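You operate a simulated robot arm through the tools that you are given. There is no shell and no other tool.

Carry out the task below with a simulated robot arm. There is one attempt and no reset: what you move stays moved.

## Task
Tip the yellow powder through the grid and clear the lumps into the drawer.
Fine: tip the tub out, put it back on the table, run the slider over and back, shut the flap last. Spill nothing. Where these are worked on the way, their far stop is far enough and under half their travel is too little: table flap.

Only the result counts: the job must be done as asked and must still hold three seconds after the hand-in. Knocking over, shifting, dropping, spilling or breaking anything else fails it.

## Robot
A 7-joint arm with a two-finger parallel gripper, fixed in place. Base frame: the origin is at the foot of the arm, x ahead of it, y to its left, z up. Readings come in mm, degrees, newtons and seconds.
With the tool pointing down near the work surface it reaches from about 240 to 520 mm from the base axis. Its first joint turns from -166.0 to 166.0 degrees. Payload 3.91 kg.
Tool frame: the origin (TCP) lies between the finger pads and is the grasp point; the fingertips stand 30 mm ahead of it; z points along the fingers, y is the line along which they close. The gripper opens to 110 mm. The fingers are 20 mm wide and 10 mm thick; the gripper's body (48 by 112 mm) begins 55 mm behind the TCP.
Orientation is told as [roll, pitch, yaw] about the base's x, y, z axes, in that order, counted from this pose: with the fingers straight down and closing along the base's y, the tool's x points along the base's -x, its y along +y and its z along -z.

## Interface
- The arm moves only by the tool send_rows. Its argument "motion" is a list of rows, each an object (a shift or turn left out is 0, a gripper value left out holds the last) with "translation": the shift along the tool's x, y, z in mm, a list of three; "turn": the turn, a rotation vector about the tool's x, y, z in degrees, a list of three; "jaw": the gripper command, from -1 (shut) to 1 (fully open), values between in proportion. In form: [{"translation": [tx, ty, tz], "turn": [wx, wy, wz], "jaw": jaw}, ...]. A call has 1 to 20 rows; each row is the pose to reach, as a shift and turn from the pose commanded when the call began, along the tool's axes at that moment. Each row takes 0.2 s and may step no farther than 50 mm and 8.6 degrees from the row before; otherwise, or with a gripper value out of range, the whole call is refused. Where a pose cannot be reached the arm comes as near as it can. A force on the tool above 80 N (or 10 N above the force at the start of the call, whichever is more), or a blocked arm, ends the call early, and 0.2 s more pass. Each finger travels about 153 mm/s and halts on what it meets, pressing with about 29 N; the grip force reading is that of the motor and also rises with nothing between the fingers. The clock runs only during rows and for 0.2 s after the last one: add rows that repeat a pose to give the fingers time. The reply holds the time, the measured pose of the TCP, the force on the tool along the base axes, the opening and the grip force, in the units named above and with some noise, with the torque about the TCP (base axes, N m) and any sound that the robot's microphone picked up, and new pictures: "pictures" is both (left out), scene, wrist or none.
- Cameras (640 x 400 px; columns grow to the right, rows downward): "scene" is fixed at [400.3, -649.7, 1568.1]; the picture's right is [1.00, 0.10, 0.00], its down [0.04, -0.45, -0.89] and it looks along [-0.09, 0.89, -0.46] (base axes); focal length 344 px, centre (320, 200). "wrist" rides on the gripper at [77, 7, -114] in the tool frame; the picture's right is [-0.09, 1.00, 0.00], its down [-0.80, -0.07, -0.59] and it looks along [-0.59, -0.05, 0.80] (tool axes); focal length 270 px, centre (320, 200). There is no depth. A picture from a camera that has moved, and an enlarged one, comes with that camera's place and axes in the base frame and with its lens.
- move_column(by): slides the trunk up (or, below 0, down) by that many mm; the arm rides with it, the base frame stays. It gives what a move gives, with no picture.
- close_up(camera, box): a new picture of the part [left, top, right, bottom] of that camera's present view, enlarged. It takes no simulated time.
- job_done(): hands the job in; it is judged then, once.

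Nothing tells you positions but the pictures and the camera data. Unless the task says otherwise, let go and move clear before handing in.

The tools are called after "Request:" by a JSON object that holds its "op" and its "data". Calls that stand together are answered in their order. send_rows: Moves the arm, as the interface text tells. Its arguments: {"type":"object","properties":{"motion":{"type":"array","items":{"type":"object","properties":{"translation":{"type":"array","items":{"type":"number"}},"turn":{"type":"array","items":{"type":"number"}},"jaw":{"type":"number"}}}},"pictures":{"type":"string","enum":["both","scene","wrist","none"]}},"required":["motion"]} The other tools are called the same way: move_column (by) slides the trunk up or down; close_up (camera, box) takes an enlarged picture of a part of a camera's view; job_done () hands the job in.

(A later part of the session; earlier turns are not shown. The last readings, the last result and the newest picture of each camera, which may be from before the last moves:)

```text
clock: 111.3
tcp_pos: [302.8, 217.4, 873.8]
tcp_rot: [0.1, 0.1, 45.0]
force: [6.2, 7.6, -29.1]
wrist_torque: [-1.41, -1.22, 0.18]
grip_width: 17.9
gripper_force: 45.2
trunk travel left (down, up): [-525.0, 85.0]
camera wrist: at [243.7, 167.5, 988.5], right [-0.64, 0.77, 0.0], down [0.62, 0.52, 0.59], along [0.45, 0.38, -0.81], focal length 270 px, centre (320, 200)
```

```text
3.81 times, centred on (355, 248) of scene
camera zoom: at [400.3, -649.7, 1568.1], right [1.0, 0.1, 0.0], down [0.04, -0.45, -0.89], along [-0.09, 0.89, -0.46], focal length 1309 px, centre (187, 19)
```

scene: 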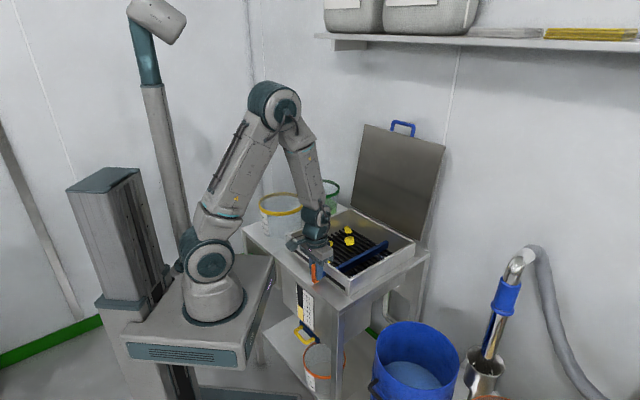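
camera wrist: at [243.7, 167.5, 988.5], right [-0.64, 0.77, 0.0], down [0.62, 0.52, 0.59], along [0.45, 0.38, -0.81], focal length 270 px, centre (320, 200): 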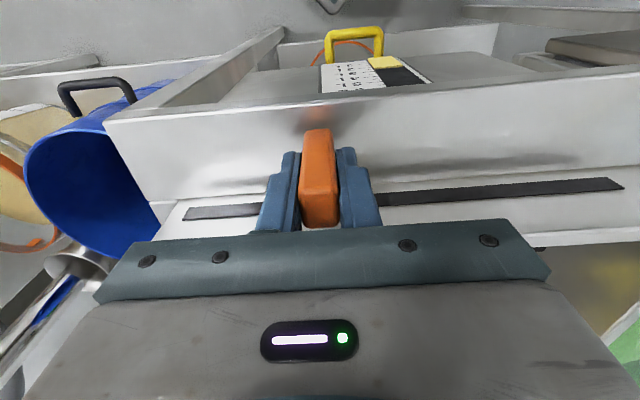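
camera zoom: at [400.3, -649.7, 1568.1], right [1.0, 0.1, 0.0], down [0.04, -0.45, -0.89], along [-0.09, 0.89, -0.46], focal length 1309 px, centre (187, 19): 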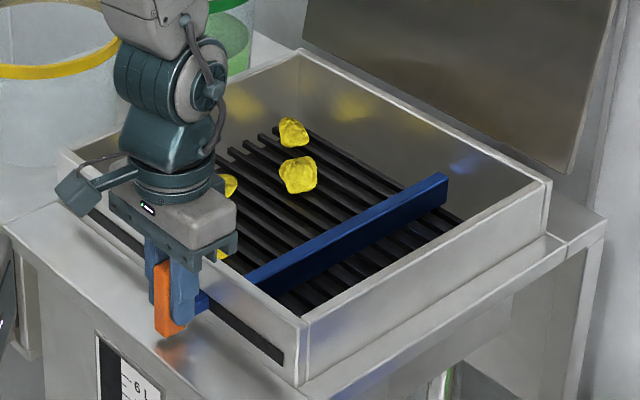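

The wiper bar follows and is pushing the lumps along the bars. I'll continue, lowering 1 mm to relieve the vertical load.

Request:
{"op": "send_rows", "data": {"motion": [{"translation": [0, 12, 0.5]}, {"translation": [0, 28, 1]}, {"translation": [0, 44, 1]}, {"translation": [0, 60, 1]}, {"translation": [0, 76, 1]}, {"translation": [0, 92, 1]}, {"translation": [0, 108, 1]}, {"translation": [0, 124, 1]}, {"translation": [0, 138, 1]}], "pictures": "both"}}

Request:
{"op": "close_up", "data": {"camera": "scene", "box": [275, 195, 435, 300]}}

```text
clock: 113.3
tcp_pos: [206.8, 314.4, 872.8]
tcp_rot: [0.1, -0.1, 44.9]
force: [3.9, 3.9, 28.5]
wrist_torque: [-1.04, -1.62, 0.18]
grip_width: 18.0
gripper_force: 44.8
trunk travel left (down, up): [-525.0, 85.0]
camera wrist: at [146.6, 263.5, 987.6], right [-0.64, 0.77, 0.0], down [0.62, 0.51, 0.6], along [0.46, 0.38, -0.8], focal length 270 px, centre (320, 200)
```

scene: 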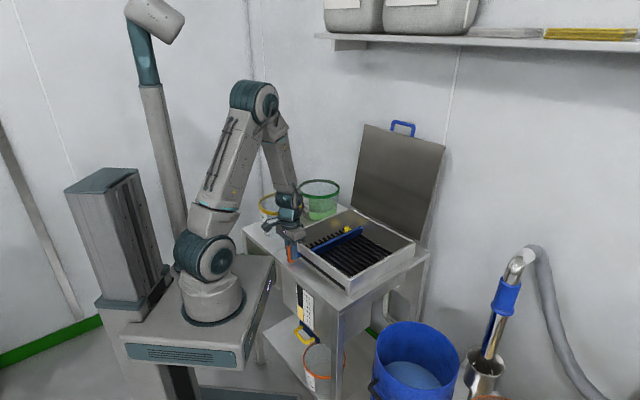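
wrist: 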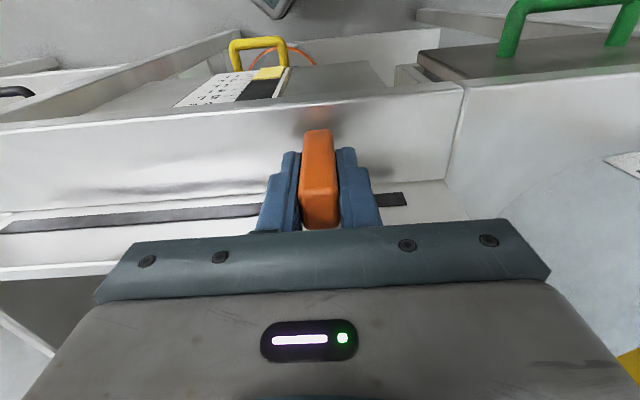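

```text
3.81 times, centred on (355, 248) of scene
camera zoom: at [400.3, -649.7, 1568.1], right [1.0, 0.1, 0.0], down [0.04, -0.45, -0.89], along [-0.09, 0.89, -0.46], focal length 1309 px, centre (187, 19)
```

zoom: 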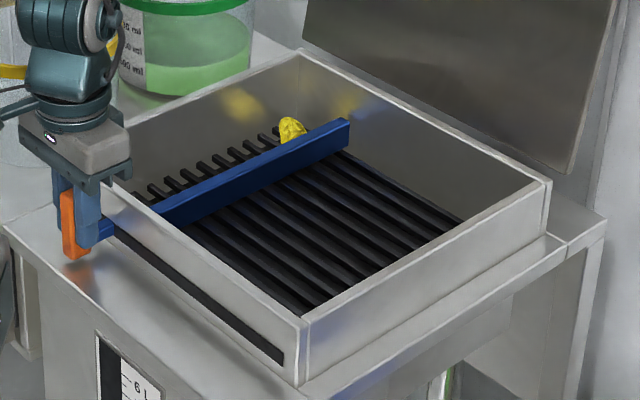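

The wiper has swept most of the way, with one lump visible ahead of it near the drop. I'll continue to the end stop in smaller steps.

Request:
{"op": "send_rows", "data": {"motion": [{"translation": [0, 10, -0.5]}, {"translation": [0, 20, -0.5]}, {"translation": [0, 30, -0.5]}, {"translation": [0, 40, -0.5]}, {"translation": [0, 46, -0.5]}], "pictures": "both"}}

Request:
{"op": "close_up", "data": {"camera": "scene", "box": [275, 195, 435, 300]}}

```text
clock: 114.5
tcp_pos: [178.4, 342.0, 872.7]
tcp_rot: [0.0, 0.1, 44.6]
force: [24.1, -12.2, 6.8]
wrist_torque: [0.28, -1.27, 0.93]
grip_width: 18.0
gripper_force: 45.1
trunk travel left (down, up): [-525.0, 85.0]
camera wrist: at [117.7, 292.9, 987.8], right [-0.64, 0.77, 0.0], down [0.62, 0.51, 0.59], along [0.46, 0.38, -0.81], focal length 270 px, centre (320, 200)
```

scene: 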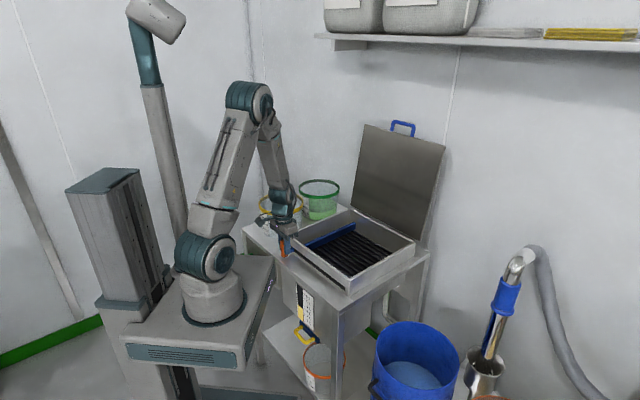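
wrist: 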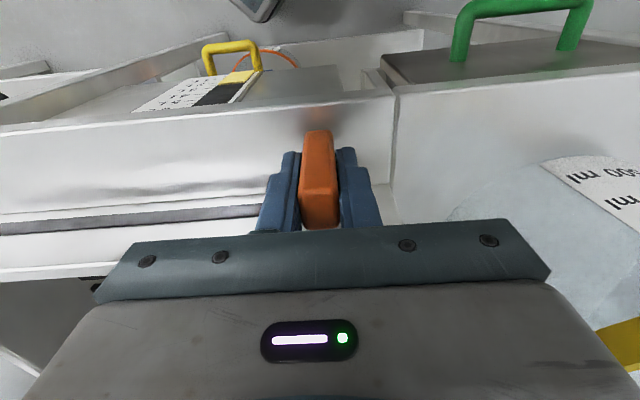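

```text
3.81 times, centred on (355, 248) of scene
camera zoom: at [400.3, -649.7, 1568.1], right [1.0, 0.1, 0.0], down [0.04, -0.45, -0.89], along [-0.09, 0.89, -0.46], focal length 1309 px, centre (187, 19)
```

zoom: 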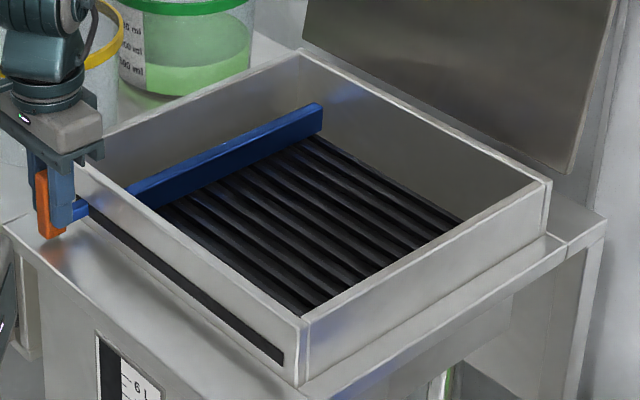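

The slider is at its far stop, the force pushing back about 26 N, and no lumps remain on the bars. I'll bring it back to its starting end.

Request:
{"op": "send_rows", "data": {"motion": [{"translation": [0, -10, 0]}, {"translation": [0, -25, 0]}, {"translation": [0, -42, 0]}, {"translation": [0, -60, 0]}, {"translation": [0, -78, 0.1]}, {"translation": [0, -96, 0.2]}, {"translation": [0, -114, 0.2]}, {"translation": [0, -132, 0.3]}, {"translation": [0, -150, 0.3]}, {"translation": [0, -168, 0.4]}, {"translation": [0, -186, 0.4]}, {"translation": [0, -204, 0.4]}, {"translation": [0, -222, 0.3]}, {"translation": [0, -240, 0.2]}], "pictures": "both"}}

Request:
{"op": "close_up", "data": {"camera": "scene", "box": [275, 195, 435, 300]}}

```text
clock: 117.5
tcp_pos: [344.4, 175.7, 872.3]
tcp_rot: [0.0, 0.0, 44.8]
force: [5.3, 3.1, -13.7]
wrist_torque: [-0.21, -2.12, 0.36]
grip_width: 18.0
gripper_force: 44.8
trunk travel left (down, up): [-525.0, 85.0]
camera wrist: at [284.6, 125.6, 987.8], right [-0.64, 0.77, 0.0], down [0.62, 0.52, 0.59], along [0.45, 0.38, -0.81], focal length 270 px, centre (320, 200)
```

scene: 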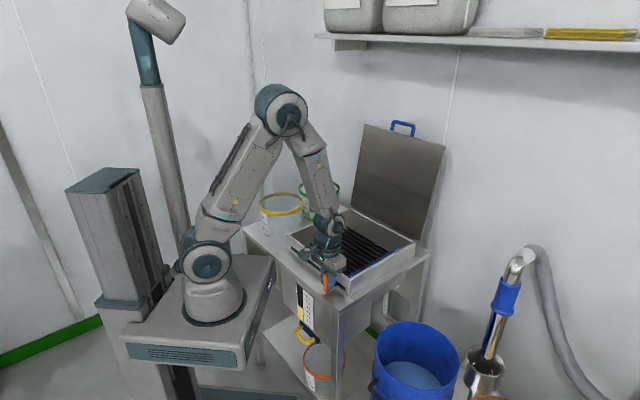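
wrist: 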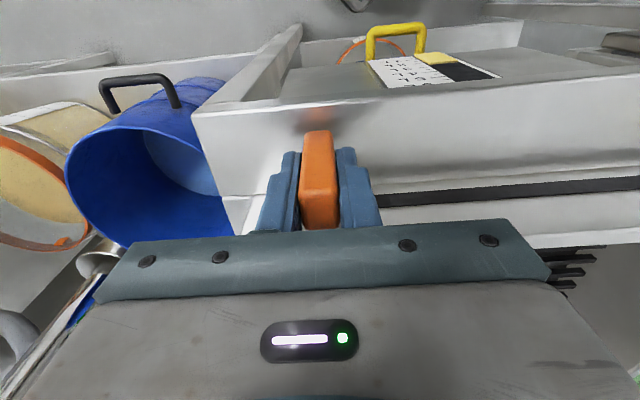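

```text
3.81 times, centred on (355, 248) of scene
camera zoom: at [400.3, -649.7, 1568.1], right [1.0, 0.1, 0.0], down [0.04, -0.45, -0.89], along [-0.09, 0.89, -0.46], focal length 1309 px, centre (187, 19)
```

zoom: 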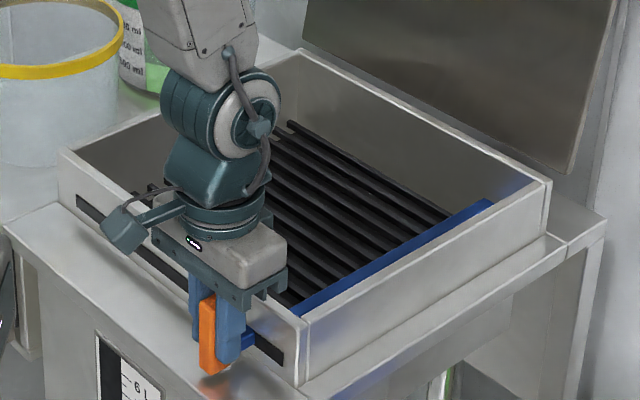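

Request:
{"op": "send_rows", "data": {"motion": [{"translation": [0, -8, 0]}, {"translation": [0, -16, 0]}, {"translation": [0, -23, 0]}, {"translation": [0, -29, 0]}], "pictures": "both"}}

Request:
{"op": "close_up", "data": {"camera": "scene", "box": [275, 195, 435, 300]}}

```text
clock: 118.5
tcp_pos: [361.6, 156.9, 873.2]
tcp_rot: [0.2, 0.2, 45.0]
force: [-17.6, 15.0, -14.0]
wrist_torque: [-0.62, -1.71, -0.53]
grip_width: 18.0
gripper_force: 44.9
trunk travel left (down, up): [-525.0, 85.0]
camera wrist: at [302.1, 108.2, 987.9], right [-0.64, 0.77, 0.0], down [0.62, 0.52, 0.59], along [0.45, 0.38, -0.81], focal length 270 px, centre (320, 200)
```

scene: 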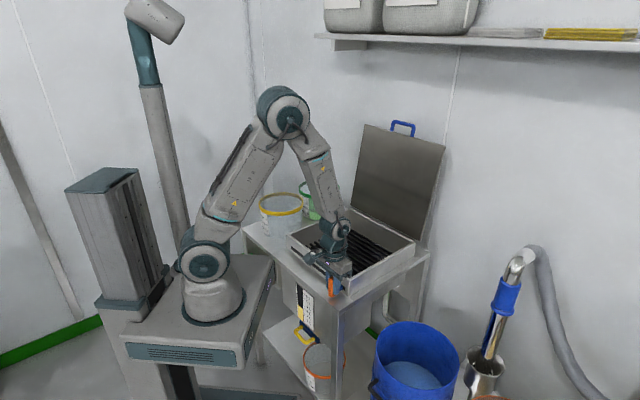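
wrist: 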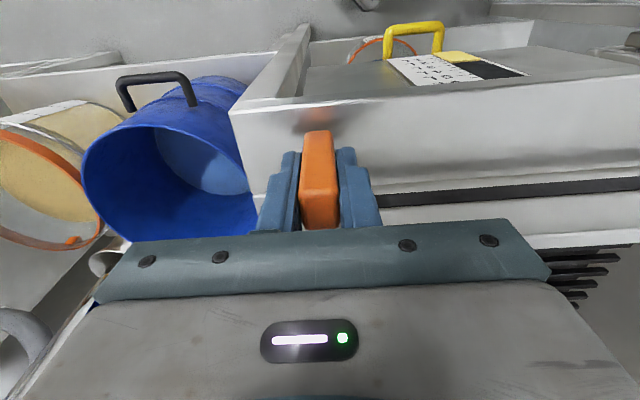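

```text
3.81 times, centred on (355, 248) of scene
camera zoom: at [400.3, -649.7, 1568.1], right [1.0, 0.1, 0.0], down [0.04, -0.45, -0.89], along [-0.09, 0.89, -0.46], focal length 1309 px, centre (187, 19)
```

zoom: 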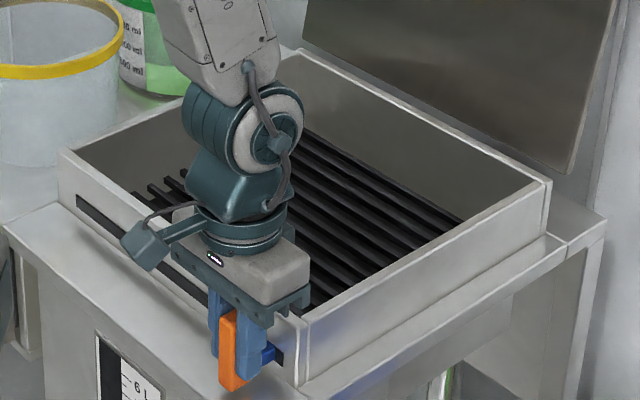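

The slider is back against its starting stop. I'll release the knob, rise and check the grid with the wrist camera.

Request:
{"op": "send_rows", "data": {"motion": [{"translation": [0, 1.5, 0], "jaw": -0.2}, {"translation": [0, 1.5, 0], "jaw": 0.0}, {"translation": [0, 1.5, 0], "jaw": 0.0}, {"translation": [0, 1.5, -20]}, {"translation": [0, 1.5, -50]}, {"translation": [0, 1.5, -90]}, {"translation": [0, 1.5, -135]}, {"translation": [0, 1.5, -180]}, {"translation": [0, 1.5, -220]}, {"translation": [0, 1.5, -220]}], "pictures": "both"}}

Request:
{"op": "close_up", "data": {"camera": "scene", "box": [255, 185, 435, 305]}}

```text
clock: 120.7
tcp_pos: [361.1, 157.6, 1095.5]
tcp_rot: [0.1, 0.0, 44.9]
force: [0.1, 0.8, -1.0]
wrist_torque: [-0.02, 0.02, 0.0]
grip_width: 54.9
gripper_force: 0.2
trunk travel left (down, up): [-525.0, 85.0]
camera wrist: at [301.3, 106.9, 1210.3], right [-0.64, 0.77, 0.0], down [0.62, 0.51, 0.59], along [0.46, 0.38, -0.8], focal length 270 px, centre (320, 200)
```

scene: 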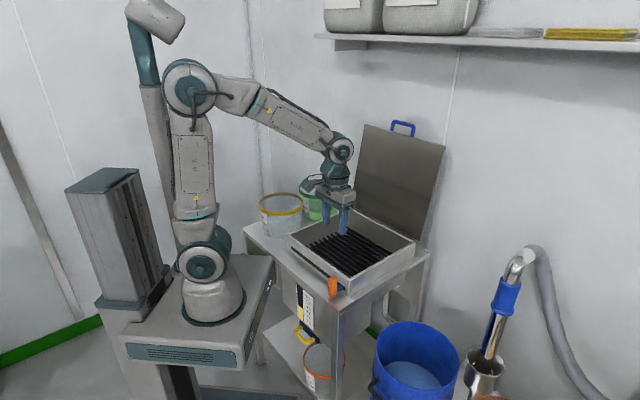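
wrist: 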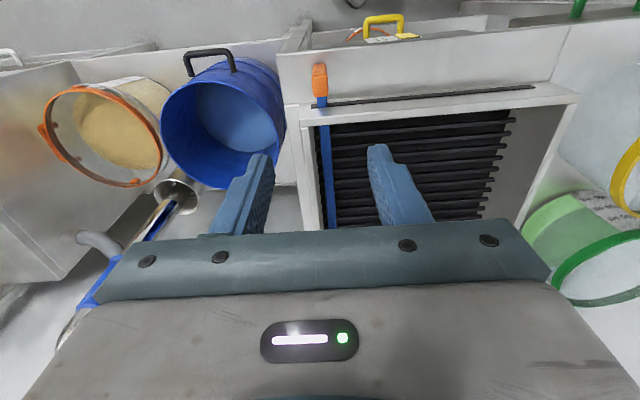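

```text
3.33 times, centred on (345, 245) of scene
camera zoom: at [400.3, -649.7, 1568.1], right [1.0, 0.1, 0.0], down [0.04, -0.45, -0.89], along [-0.09, 0.89, -0.46], focal length 1146 px, centre (237, 50)
```

zoom: 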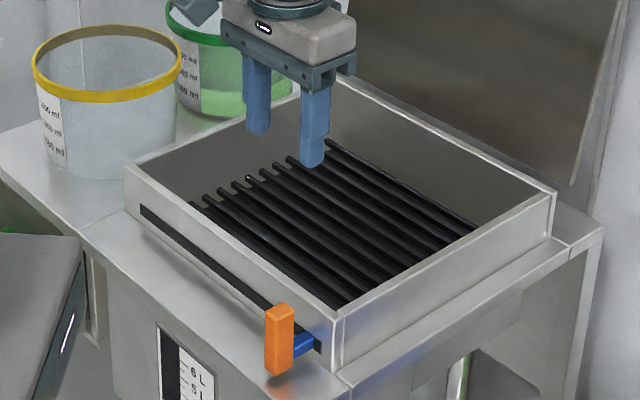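

The grid is clear and the slider is back. Now to shut the lid last: I'll move up to the middle line, turn the tool and go back to the handle.

Request:
{"op": "send_rows", "data": {"motion": [{"translation": [-5, 5, -30], "turn": [0, 0, 8.2], "jaw": -0.38}, {"translation": [-15, 15, -60], "turn": [0, 0, 16.4]}, {"translation": [-28, 30, -85], "turn": [0, 0, 24.6]}, {"translation": [-42, 45, -105], "turn": [0, 0, 32.8]}, {"translation": [-56, 60, -125], "turn": [0, 0, 41]}, {"translation": [-70, 75, -140], "turn": [0, 0, 49.2]}, {"translation": [-84, 90, -150], "turn": [0, 0, 57.4]}, {"translation": [-98, 105, -160], "turn": [0, 0, 65.6]}, {"translation": [-112, 120, -168], "turn": [0, 0, 73.8]}, {"translation": [-124, 133, -175], "turn": [0, 0, 82]}, {"translation": [-134, 144, -180], "turn": [0, 0, 89.9]}, {"translation": [-134, 144, -180], "turn": [0, 0, 89.9]}], "pictures": "scene"}}

```text
clock: 123.3
tcp_pos: [357.7, 351.5, 1273.1]
tcp_rot: [0.1, 0.2, -45.1]
force: [0.5, -0.1, 0.5]
wrist_torque: [-0.02, 0.01, -0.03]
grip_width: 33.9
gripper_force: 0.0
trunk travel left (down, up): [-525.0, 85.0]
```

scene: 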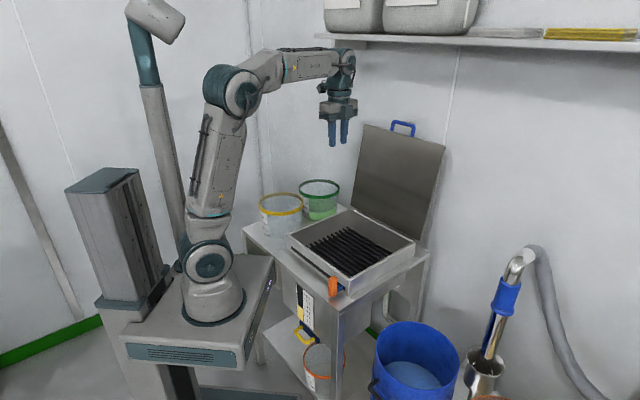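

Request:
{"op": "send_rows", "data": {"motion": [{"translation": [0.1, 18.2, 0], "turn": [-8.1, 0, 0]}, {"translation": [0.2, 36.4, 0], "turn": [-16.2, 0, 0]}, {"translation": [0.3, 54.6, 0], "turn": [-24.3, 0, 0]}, {"translation": [0.4, 72.8, 0], "turn": [-32.4, 0, 0]}, {"translation": [0.5, 91, 0], "turn": [-40.5, 0, 0]}, {"translation": [0.6, 109.2, -0.5], "turn": [-48.6, 0, 0]}, {"translation": [0.8, 127.4, -0.5], "turn": [-56.7, 0, 0]}, {"translation": [1, 145.6, -1], "turn": [-64.8, 0, 0]}, {"translation": [1.1, 163.8, -1], "turn": [-72.9, 0, 0]}, {"translation": [1.2, 182.5, -1.4], "turn": [-81, 0, 0]}, {"translation": [1.2, 182.5, -1.4], "turn": [-81, 0, 0]}], "pictures": "both"}}

```text
clock: 125.7
tcp_pos: [488.8, 482.2, 1272.3]
tcp_rot: [81.0, 0.0, -45.0]
force: [0.8, -0.5, 0.2]
wrist_torque: [0.02, 0.03, 0.03]
grip_width: 34.0
gripper_force: 0.2
out of reach, approached as far as the arm can: row 9
trunk travel left (down, up): [-525.0, 85.0]
camera wrist: at [353.1, 457.8, 1297.8], right [0.17, 0.05, 0.98], down [0.14, -0.99, 0.02], along [0.97, 0.14, -0.18], focal length 270 px, centre (320, 200)
```

scene: 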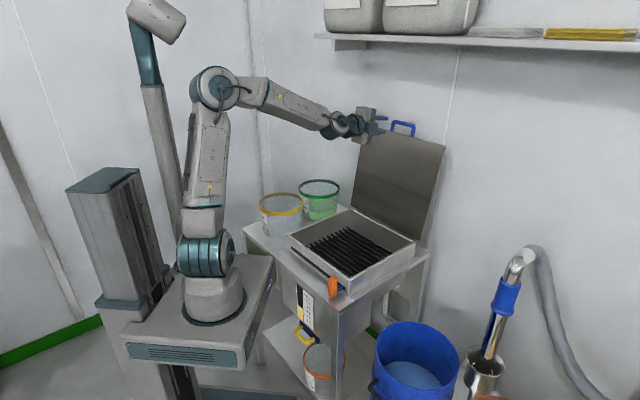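
wrist: 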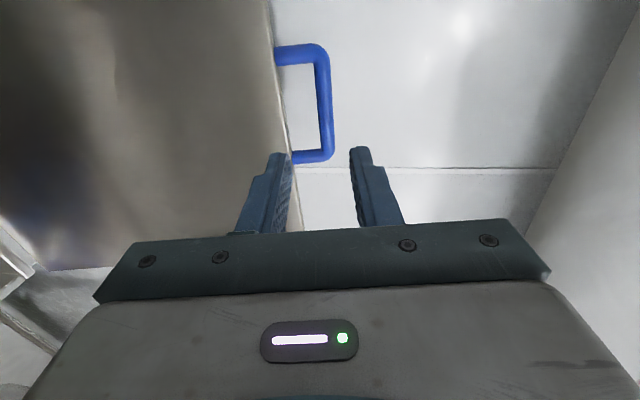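

The view matches the earlier release pose. I'll advance straight onto the handle bar and close on it.

Request:
{"op": "send_rows", "data": {"motion": [{"translation": [0, 1.5, 30]}, {"translation": [0, 3, 60]}, {"translation": [0, 4, 90]}, {"translation": [0, 4.6, 108]}, {"translation": [0, 4.6, 120]}, {"translation": [0, 4.6, 120]}], "pictures": "both"}}

```text
clock: 127.1
tcp_pos: [569.9, 567.0, 1259.9]
tcp_rot: [81.1, 0.2, -45.0]
force: [-0.5, -0.6, -1.6]
wrist_torque: [0.0, 0.0, 0.04]
grip_width: 34.1
gripper_force: 0.1
trunk travel left (down, up): [-525.0, 85.0]
camera wrist: at [436.4, 542.4, 1285.3], right [0.17, 0.05, 0.98], down [0.14, -0.99, 0.02], along [0.97, 0.14, -0.18], focal length 270 px, centre (320, 200)
```

scene: 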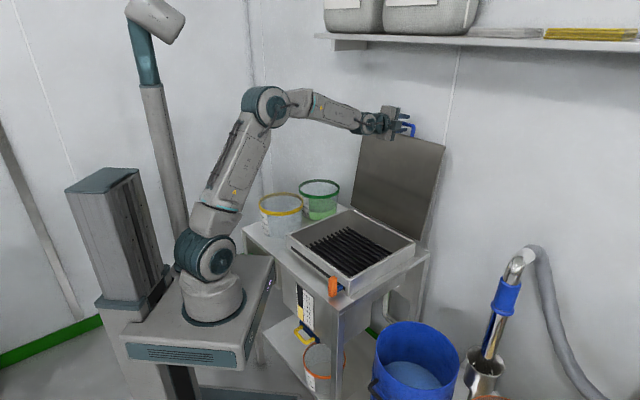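
wrist: 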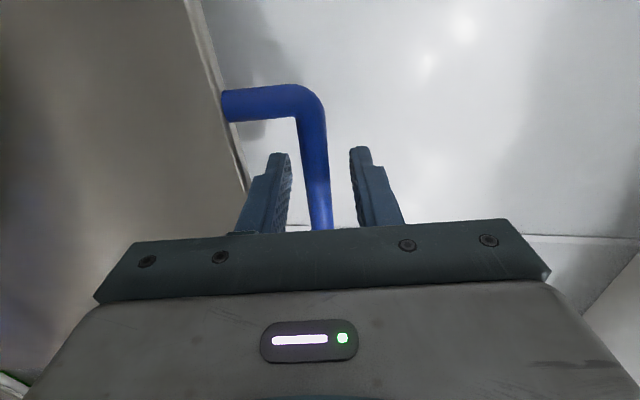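

The bar is between the fingers. Closing the grip.

Request:
{"op": "send_rows", "data": {"motion": [{"jaw": -1}, {"jaw": -1}, {"jaw": -1}], "pictures": "wrist"}}

```text
clock: 127.9
tcp_pos: [571.1, 566.7, 1259.0]
tcp_rot: [80.9, 0.2, -45.1]
force: [-1.4, -3.5, -7.1]
wrist_torque: [-0.11, 0.02, 0.03]
grip_width: 13.7
gripper_force: 45.0
trunk travel left (down, up): [-525.0, 85.0]
camera wrist: at [436.5, 542.5, 1284.2], right [0.17, 0.05, 0.98], down [0.14, -0.99, 0.02], along [0.97, 0.14, -0.18], focal length 270 px, centre (320, 200)
```

wrist: 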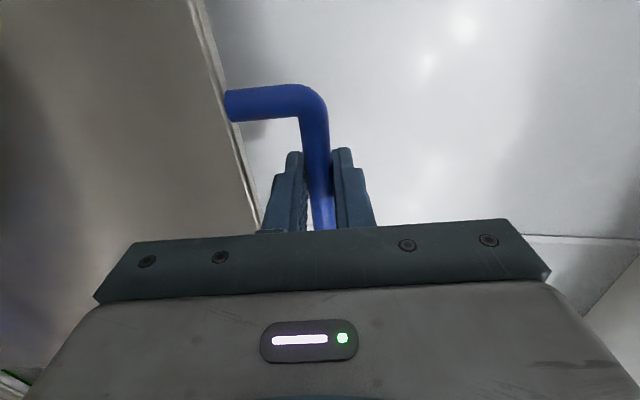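

Gripped. I'll bring the lid back along the same arc, first to about 80°.

Request:
{"op": "send_rows", "data": {"motion": [{"translation": [0, 0.7, -16.6], "turn": [1.5, 0, 0]}, {"translation": [0, 0, -33.2], "turn": [3, 0, 0]}, {"translation": [0, -1.4, -49.8], "turn": [4.5, 0, 0]}, {"translation": [0, -3.5, -66.3], "turn": [6, 0, 0]}, {"translation": [0, -6.4, -82.6], "turn": [7.5, 0, 0]}, {"translation": [0, -10, -98.8], "turn": [9, 0, 0]}, {"translation": [0, -14.2, -114.8], "turn": [10.5, 0, 0]}, {"translation": [0, -19.2, -130.7], "turn": [12, 0, 0]}], "pictures": "both"}}

```text
clock: 129.7
tcp_pos: [476.5, 471.9, 1261.4]
tcp_rot: [69.2, 0.1, -44.9]
force: [-0.3, -0.2, 1.2]
wrist_torque: [-0.11, -0.16, -0.16]
grip_width: 13.7
gripper_force: 45.2
trunk travel left (down, up): [-525.0, 85.0]
camera wrist: at [346.2, 452.1, 1310.4], right [0.31, 0.19, 0.93], down [0.16, -0.98, 0.14], along [0.94, 0.1, -0.34], focal length 270 px, centre (320, 200)
```

scene: 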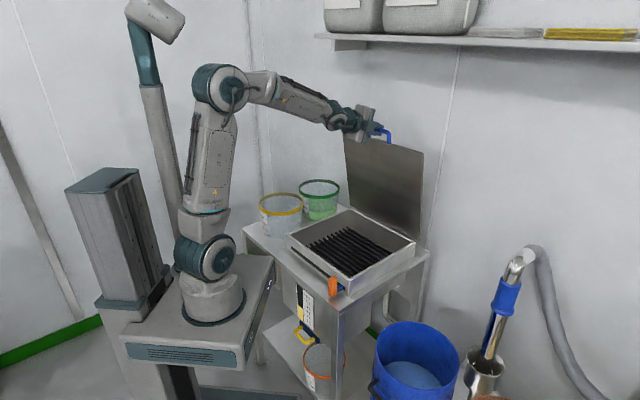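
wrist: 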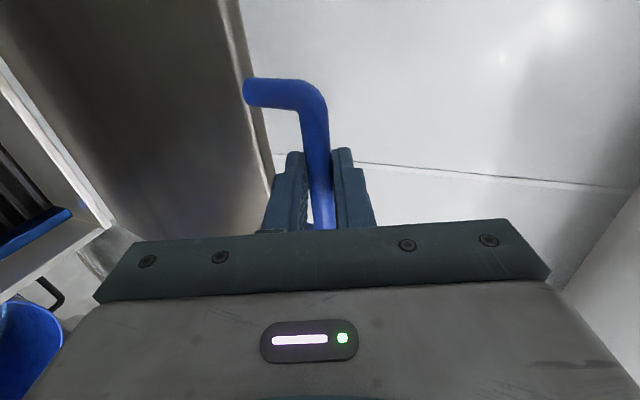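

Request:
{"op": "send_rows", "data": {"motion": [{"translation": [0, -8.8, -14], "turn": [1.5, 0, 0]}, {"translation": [0, -18.2, -27.6], "turn": [3, 0, 0]}, {"translation": [0, -28.1, -40.9], "turn": [4.5, 0, 0]}, {"translation": [0, -38.7, -53.6], "turn": [6, 0, 0]}, {"translation": [0, -49.7, -66], "turn": [7.5, 0, 0]}, {"translation": [0, -61.3, -77.7], "turn": [9, 0, 0]}, {"translation": [0, -73.5, -89], "turn": [11.5, 0, 0]}, {"translation": [0, -86, -99.7], "turn": [14, 0, 0]}, {"translation": [0, -99, -109.8], "turn": [16.5, 0, 0]}, {"translation": [0, -112.4, -119.3], "turn": [19, 0, 0]}, {"translation": [0, -126.2, -128.4], "turn": [21.5, 0, 0]}, {"translation": [0, -140.5, -136.6], "turn": [24, 0, 0]}], "pictures": "both"}}

```text
clock: 132.4
tcp_pos: [351.1, 347.3, 1172.8]
tcp_rot: [43.4, 8.8, -43.1]
force: [-12.6, -10.7, 18.4]
wrist_torque: [-0.09, -0.08, 1.33]
grip_width: 14.9
gripper_force: 44.5
trunk travel left (down, up): [-525.0, 85.0]
stopped in row 12: the arm was blocked; the commanded pose is now the measured one
camera wrist: at [253.6, 336.6, 1271.8], right [0.63, 0.4, 0.66], down [0.3, -0.92, 0.26], along [0.71, 0.04, -0.7], focal length 270 px, centre (320, 200)
```

scene: 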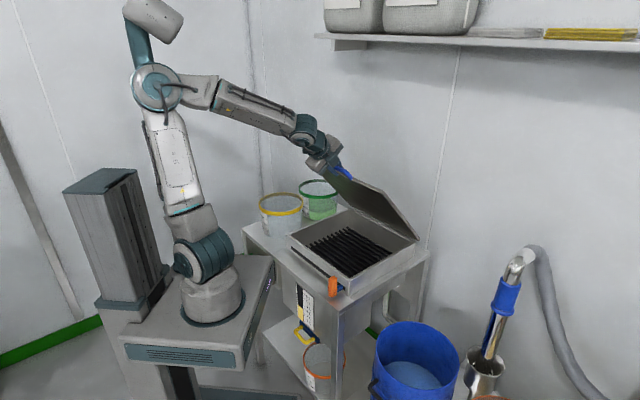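
wrist: 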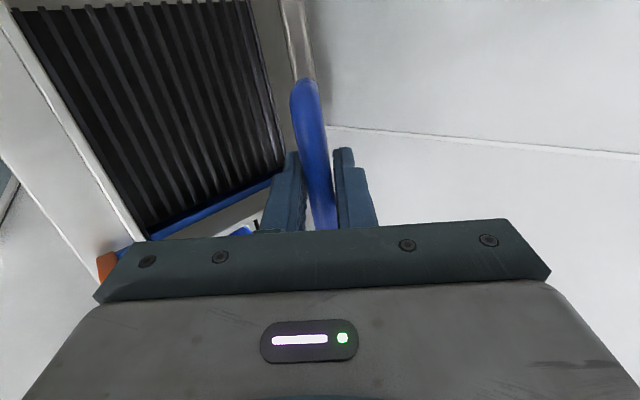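

The arm is blocked again at about 50° (elbow near the mast), still holding the handle. A more vertical tool moves the elbow forward, so I'll rotate about the handle bar without moving the lid.

Request:
{"op": "send_rows", "data": {"motion": [{"translation": [0.1, 0.4, -1.2], "turn": [4.4, -2.7, -1.2]}, {"translation": [0.2, 0.9, -2.4], "turn": [8.8, -5.5, -2.5]}, {"translation": [0.3, 1.3, -3.6], "turn": [13.2, -8.2, -3.7]}, {"translation": [0.3, 1.3, -3.6], "turn": [13.2, -8.2, -3.7]}], "pictures": "both"}}

```text
clock: 133.0
tcp_pos: [353.5, 348.4, 1171.8]
tcp_rot: [33.7, 13.6, -43.2]
force: [-13.7, 14.5, -1.2]
wrist_torque: [0.21, 0.22, 1.46]
grip_width: 15.6
gripper_force: 44.7
trunk travel left (down, up): [-525.0, 85.0]
stopped in row 3: the arm was blocked; the commanded pose is now the measured one
camera wrist: at [275.4, 341.0, 1286.8], right [0.72, 0.46, 0.52], down [0.38, -0.89, 0.25], along [0.58, 0.01, -0.82], focal length 270 px, centre (320, 200)
```

scene: 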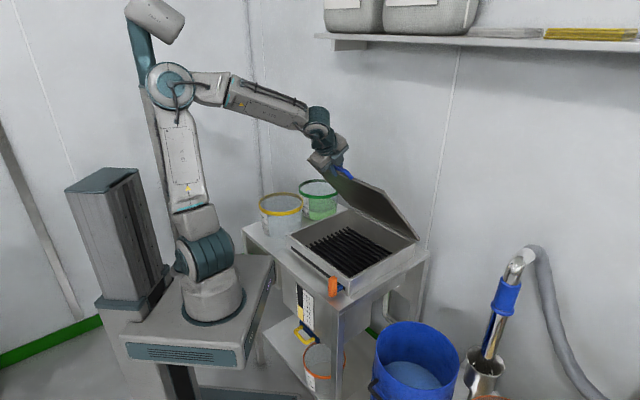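
wrist: 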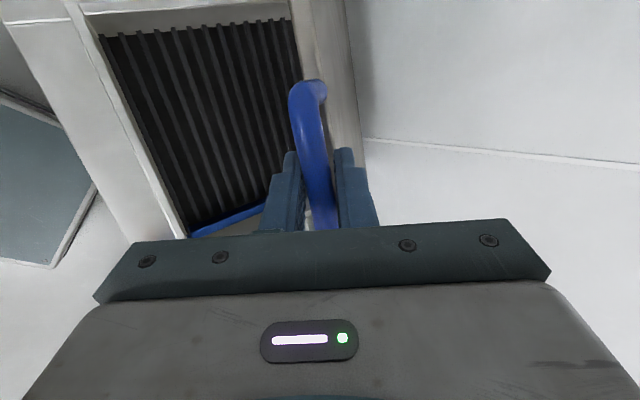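

Request:
{"op": "close_up", "data": {"camera": "scene", "box": [90, 0, 380, 190]}}

Request:
{"op": "close_up", "data": {"camera": "scene", "box": [100, 150, 300, 290]}}

```text
2.11 times, centred on (235, 95) of scene
camera zoom: at [400.3, -649.7, 1568.1], right [1.0, 0.1, 0.0], down [0.04, -0.45, -0.89], along [-0.09, 0.89, -0.46], focal length 724 px, centre (499, 421)
```

zoom: 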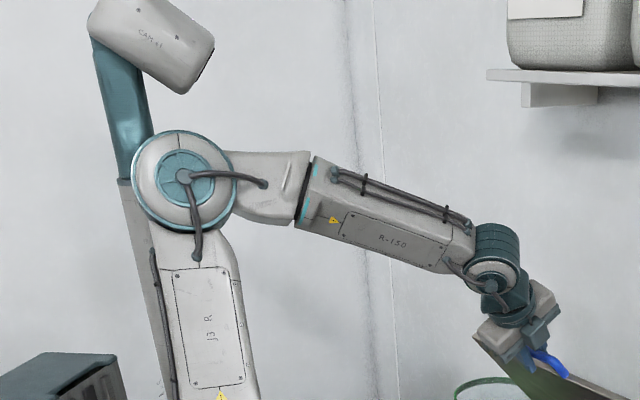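

```text
2.86 times, centred on (200, 220) of scene
camera zoom: at [400.3, -649.7, 1568.1], right [1.0, 0.1, 0.0], down [0.04, -0.45, -0.89], along [-0.09, 0.89, -0.46], focal length 982 px, centre (663, 143)
```

zoom: 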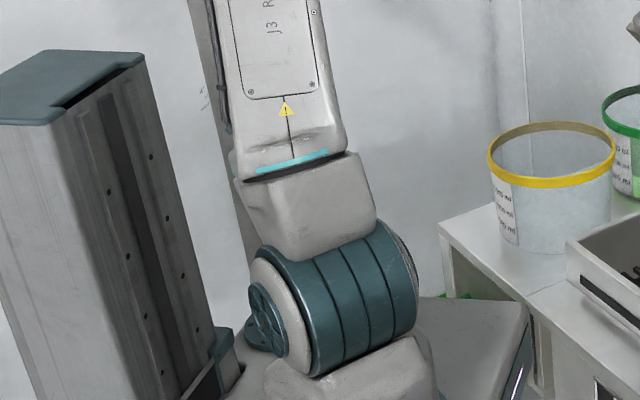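

The shoulder has turned so that the elbow leans toward the mast. I'll keep making the tool more vertical in small steps while correcting the twist, which should bring the elbow forward.

Request:
{"op": "send_rows", "data": {"motion": [{"translation": [0.2, 0.2, 0], "turn": [3.3, -3.2, -1.1]}, {"translation": [0.4, 0.4, 0.1], "turn": [6.7, -6.5, -2.2]}, {"translation": [0.6, 0.6, 0.1], "turn": [10, -9.7, -3.4]}, {"translation": [0.8, 0.8, 0.2], "turn": [13.4, -13, -4.5]}], "pictures": "scene"}}

```text
clock: 133.8
tcp_pos: [363.6, 345.7, 1181.5]
tcp_rot: [25.3, 13.4, -44.8]
force: [-16.5, 24.3, -7.0]
wrist_torque: [-0.58, -0.72, 0.69]
grip_width: 15.5
gripper_force: 44.7
trunk travel left (down, up): [-525.0, 85.0]
stopped in row 3: the arm was blocked; the commanded pose is now the measured one
```

scene: 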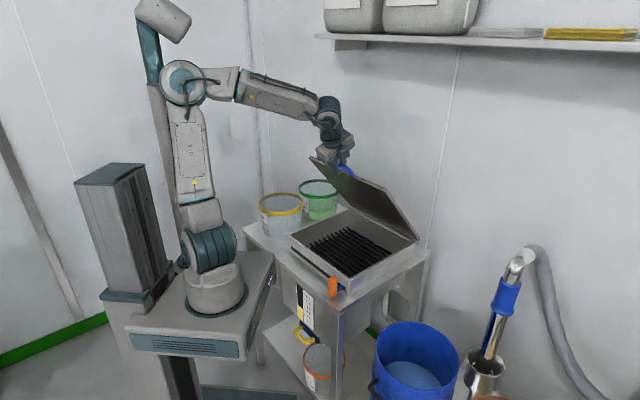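

I'll back out of the jam by lifting the lid again along its arc with the tool kept fairly vertical, which draws the elbow forward off the mast.

Request:
{"op": "send_rows", "data": {"motion": [{"translation": [1.4, 9.7, -2]}, {"translation": [2.8, 19.4, -4]}, {"translation": [5.3, 39, -6.9]}, {"translation": [7.7, 58.7, -8.8]}, {"translation": [9.8, 78.5, -9.7]}, {"translation": [11.8, 98.3, -9.6]}], "pictures": "both"}}

```text
clock: 135.2
tcp_pos: [428.6, 389.4, 1236.6]
tcp_rot: [25.8, 13.8, -45.1]
force: [-7.5, 20.8, -18.6]
wrist_torque: [-0.02, 0.0, 1.09]
grip_width: 15.8
gripper_force: 44.9
trunk travel left (down, up): [-525.0, 85.0]
camera wrist: at [361.7, 393.7, 1358.3], right [0.77, 0.5, 0.4], down [0.41, -0.86, 0.3], along [0.49, -0.07, -0.87], focal length 270 px, centre (320, 200)
```

scene: 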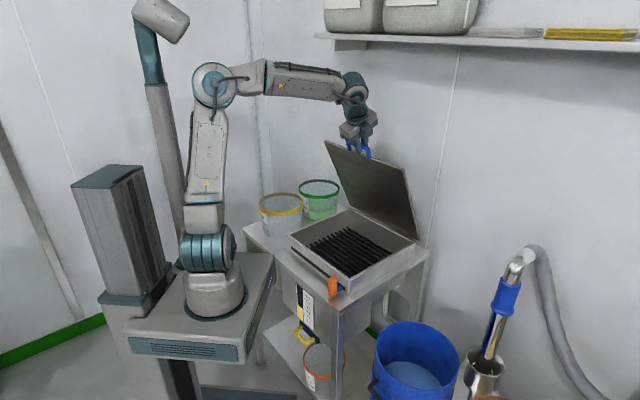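
wrist: 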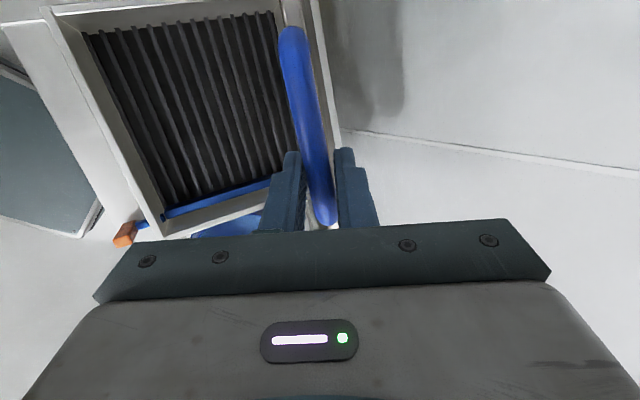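

Freed; the lid is at about 65°. The grip has slid along the bar and twisted about 14°. I'll loosen the jaw slightly so it only cages the bar, straighten and centre the tool, then re-grip.

Request:
{"op": "send_rows", "data": {"motion": [{"translation": [0, 0, 0], "jaw": -0.58}, {"translation": [0, 0, 0], "jaw": -0.58}, {"translation": [5.4, -0.7, 1.7], "turn": [0.2, -3.1, -1.5]}, {"translation": [10.8, -1.4, 3.4], "turn": [0.4, -6.2, -3]}, {"translation": [16.2, -2.1, 5.1], "turn": [0.6, -9.3, -4.5]}, {"translation": [21.6, -2.8, 6.8], "turn": [0.8, -12.4, -6]}, {"translation": [21.6, -2.8, 6.8], "turn": [0.8, -12.4, -6]}], "pictures": "both"}}

```text
clock: 136.8
tcp_pos: [412.7, 404.2, 1234.4]
tcp_rot: [25.1, 0.0, -45.3]
force: [-0.5, 0.4, -0.1]
wrist_torque: [-0.02, 0.0, 0.0]
grip_width: 23.3
gripper_force: 0.1
trunk travel left (down, up): [-525.0, 85.0]
camera wrist: at [328.2, 428.0, 1341.6], right [0.7, 0.57, 0.42], down [0.34, -0.79, 0.51], along [0.63, -0.21, -0.75], focal length 270 px, centre (320, 200)
```

scene: 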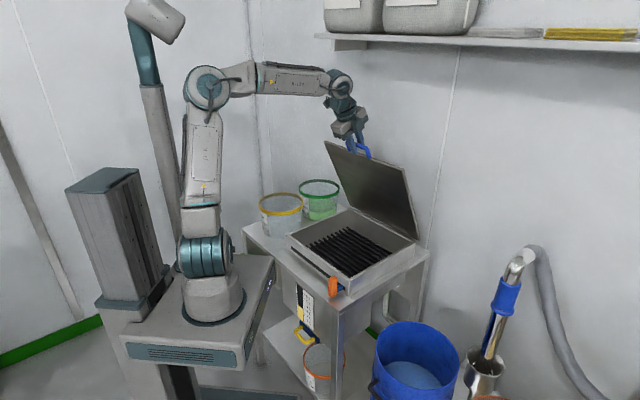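
wrist: 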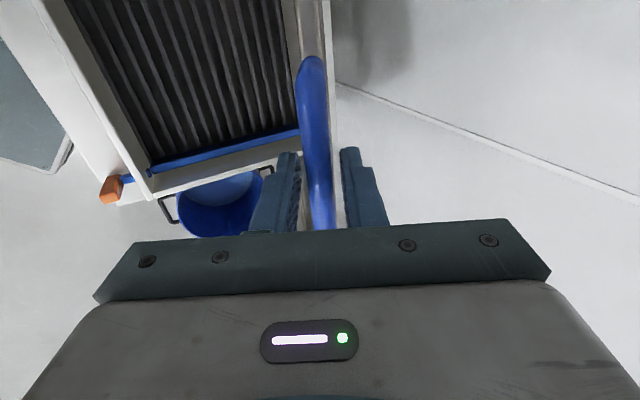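

With the jaw loosened everything relaxed: the force is near zero and the lid stays put at about 65°. I'll pull the lid closed with this loose cage, making the tool steadily more vertical so the elbow stays forward.

Request:
{"op": "send_rows", "data": {"motion": [{"translation": [0, -16, 1.2], "turn": [2.5, 0, 0]}, {"translation": [0, -32.4, 2.3], "turn": [5, 0, 0]}, {"translation": [0, -48.7, 4.1], "turn": [7.5, 0, 0]}, {"translation": [0, -64.9, 6.7], "turn": [10, 0, 0]}], "pictures": "both"}}

```text
clock: 137.8
tcp_pos: [374.1, 362.0, 1200.5]
tcp_rot: [15.2, 0.2, -45.3]
force: [0.7, -0.3, 0.0]
wrist_torque: [0.05, 0.01, 0.0]
grip_width: 23.6
gripper_force: 0.3
trunk travel left (down, up): [-525.0, 85.0]
camera wrist: at [301.4, 400.4, 1314.1], right [0.75, 0.61, 0.26], down [0.41, -0.73, 0.55], along [0.53, -0.31, -0.79], focal length 270 px, centre (320, 200)
```

scene: 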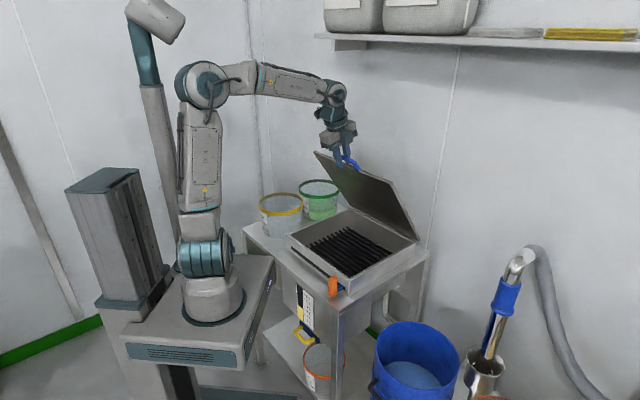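
wrist: 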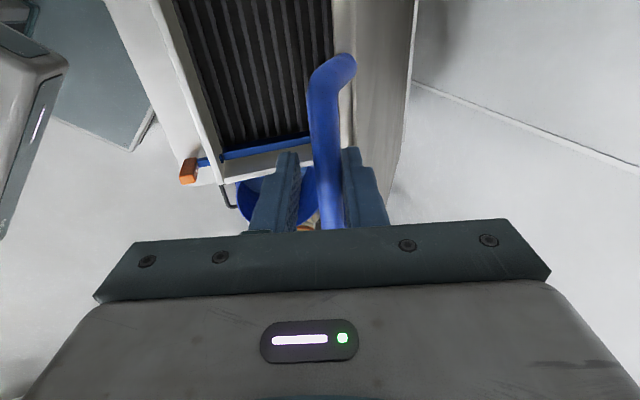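

The lid follows smoothly with almost no force. Continuing down to about 40°.

Request:
{"op": "send_rows", "data": {"motion": [{"translation": [0, -15.4, 5.9], "turn": [2.5, 0, 0]}, {"translation": [0, -30.3, 12.8], "turn": [5, 0, 0]}, {"translation": [0, -45, 20], "turn": [7.5, 0, 0]}, {"translation": [0, -59.3, 28.1], "turn": [10, 0, 0]}, {"translation": [0, -73.3, 36.8], "turn": [12.5, 0, 0]}, {"translation": [0, -86.9, 46.1], "turn": [15, 0, 0]}], "pictures": "both"}}

```text
clock: 139.2
tcp_pos: [321.3, 312.3, 1134.0]
tcp_rot: [0.1, -0.1, -45.2]
force: [0.4, -0.2, -0.3]
wrist_torque: [0.0, -0.01, 0.01]
grip_width: 23.4
gripper_force: 0.5
trunk travel left (down, up): [-525.0, 85.0]
camera wrist: at [271.6, 371.5, 1248.5], right [0.77, 0.64, 0.0], down [0.51, -0.62, 0.59], along [0.38, -0.46, -0.8], focal length 270 px, centre (320, 200)
```

scene: 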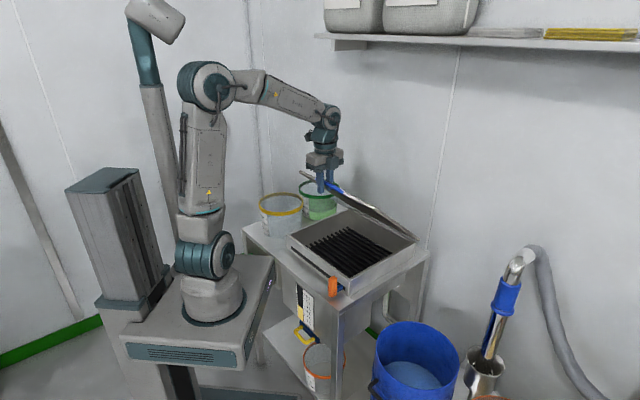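
wrist: 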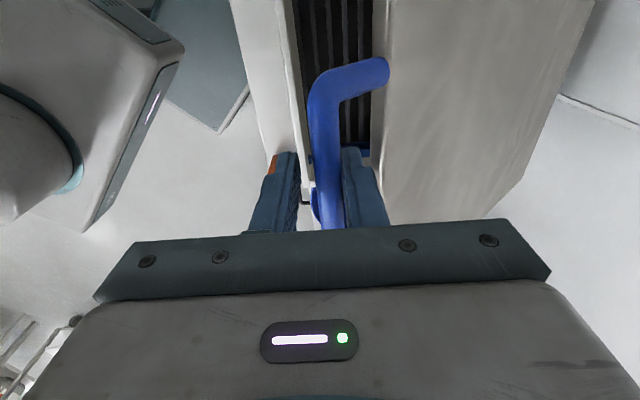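

At about 40° with the tool vertical and no load. I'll grip the bar again for the last part.

Request:
{"op": "send_rows", "data": {"motion": [{"jaw": -1}, {"jaw": -1}, {"jaw": -1}], "pictures": "wrist"}}

```text
clock: 140.0
tcp_pos: [321.7, 313.3, 1133.2]
tcp_rot: [0.1, 0.0, -45.3]
force: [2.5, 1.4, -5.5]
wrist_torque: [-0.31, -0.16, 0.26]
grip_width: 13.7
gripper_force: 45.5
trunk travel left (down, up): [-525.0, 85.0]
camera wrist: at [272.1, 372.1, 1248.1], right [0.77, 0.64, 0.0], down [0.51, -0.62, 0.59], along [0.38, -0.46, -0.8], focal length 270 px, centre (320, 200)
```

wrist: 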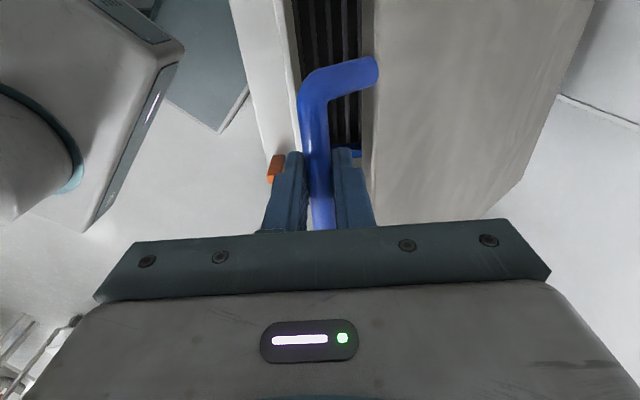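

Request:
{"op": "send_rows", "data": {"motion": [{"translation": [0, -9.3, 11.5]}, {"translation": [0, -19.1, 25]}, {"translation": [0, -28.3, 38.8]}, {"translation": [0, -37, 53]}, {"translation": [0, -44.9, 67.6]}, {"translation": [0, -52.3, 82.5]}, {"translation": [0, -59, 97.7]}, {"translation": [0, -65, 113.2]}, {"translation": [0, -70.4, 128.9]}, {"translation": [0, -75, 144.9]}, {"translation": [0, -79, 161]}, {"translation": [0, -82.2, 177.3]}], "pictures": "both"}}

```text
clock: 142.6
tcp_pos: [265.7, 254.8, 955.3]
tcp_rot: [0.1, 0.0, -45.3]
force: [4.0, 3.9, -1.9]
wrist_torque: [-0.42, -0.34, 0.24]
grip_width: 13.8
gripper_force: 45.1
trunk travel left (down, up): [-525.0, 85.0]
camera wrist: at [214.6, 314.0, 1070.5], right [0.77, 0.64, 0.0], down [0.51, -0.62, 0.59], along [0.38, -0.46, -0.8], focal length 270 px, centre (320, 200)
```

scene: 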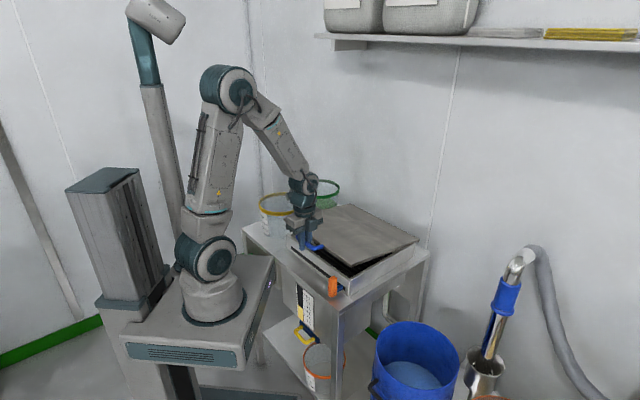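
wrist: 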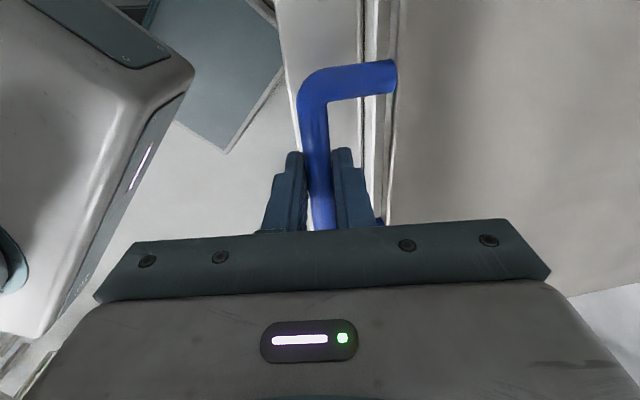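

Nearly shut. I'll lower the last stretch gently, watching the force.

Request:
{"op": "send_rows", "data": {"motion": [{"translation": [0, -2.5, 16.5]}, {"translation": [0, -4.4, 33]}, {"translation": [0, -5.2, 45]}, {"translation": [0, -5.5, 53]}, {"translation": [0, -5.7, 58]}, {"translation": [0, -5.8, 61]}, {"translation": [0, -5.8, 61]}], "pictures": "scene"}}

Request:
{"op": "close_up", "data": {"camera": "scene", "box": [275, 195, 435, 300]}}

```text
clock: 144.2
tcp_pos: [260.4, 250.8, 896.1]
tcp_rot: [0.2, 0.1, -45.3]
force: [14.4, -7.5, 12.3]
wrist_torque: [-0.72, -0.84, 0.27]
grip_width: 13.6
gripper_force: 45.6
trunk travel left (down, up): [-525.0, 85.0]
```

scene: 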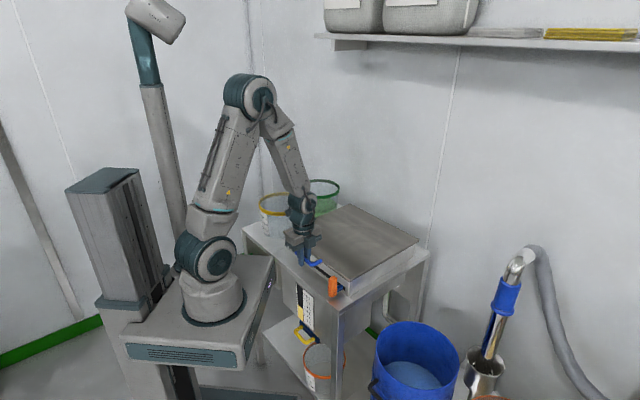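

```text
3.81 times, centred on (355, 248) of scene
camera zoom: at [400.3, -649.7, 1568.1], right [1.0, 0.1, 0.0], down [0.04, -0.45, -0.89], along [-0.09, 0.89, -0.46], focal length 1309 px, centre (187, 19)
```

zoom: 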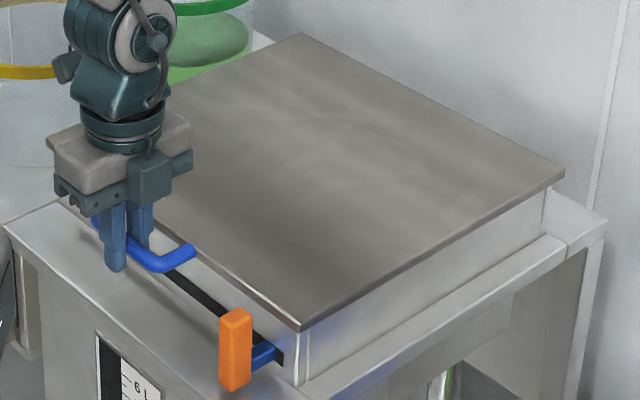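

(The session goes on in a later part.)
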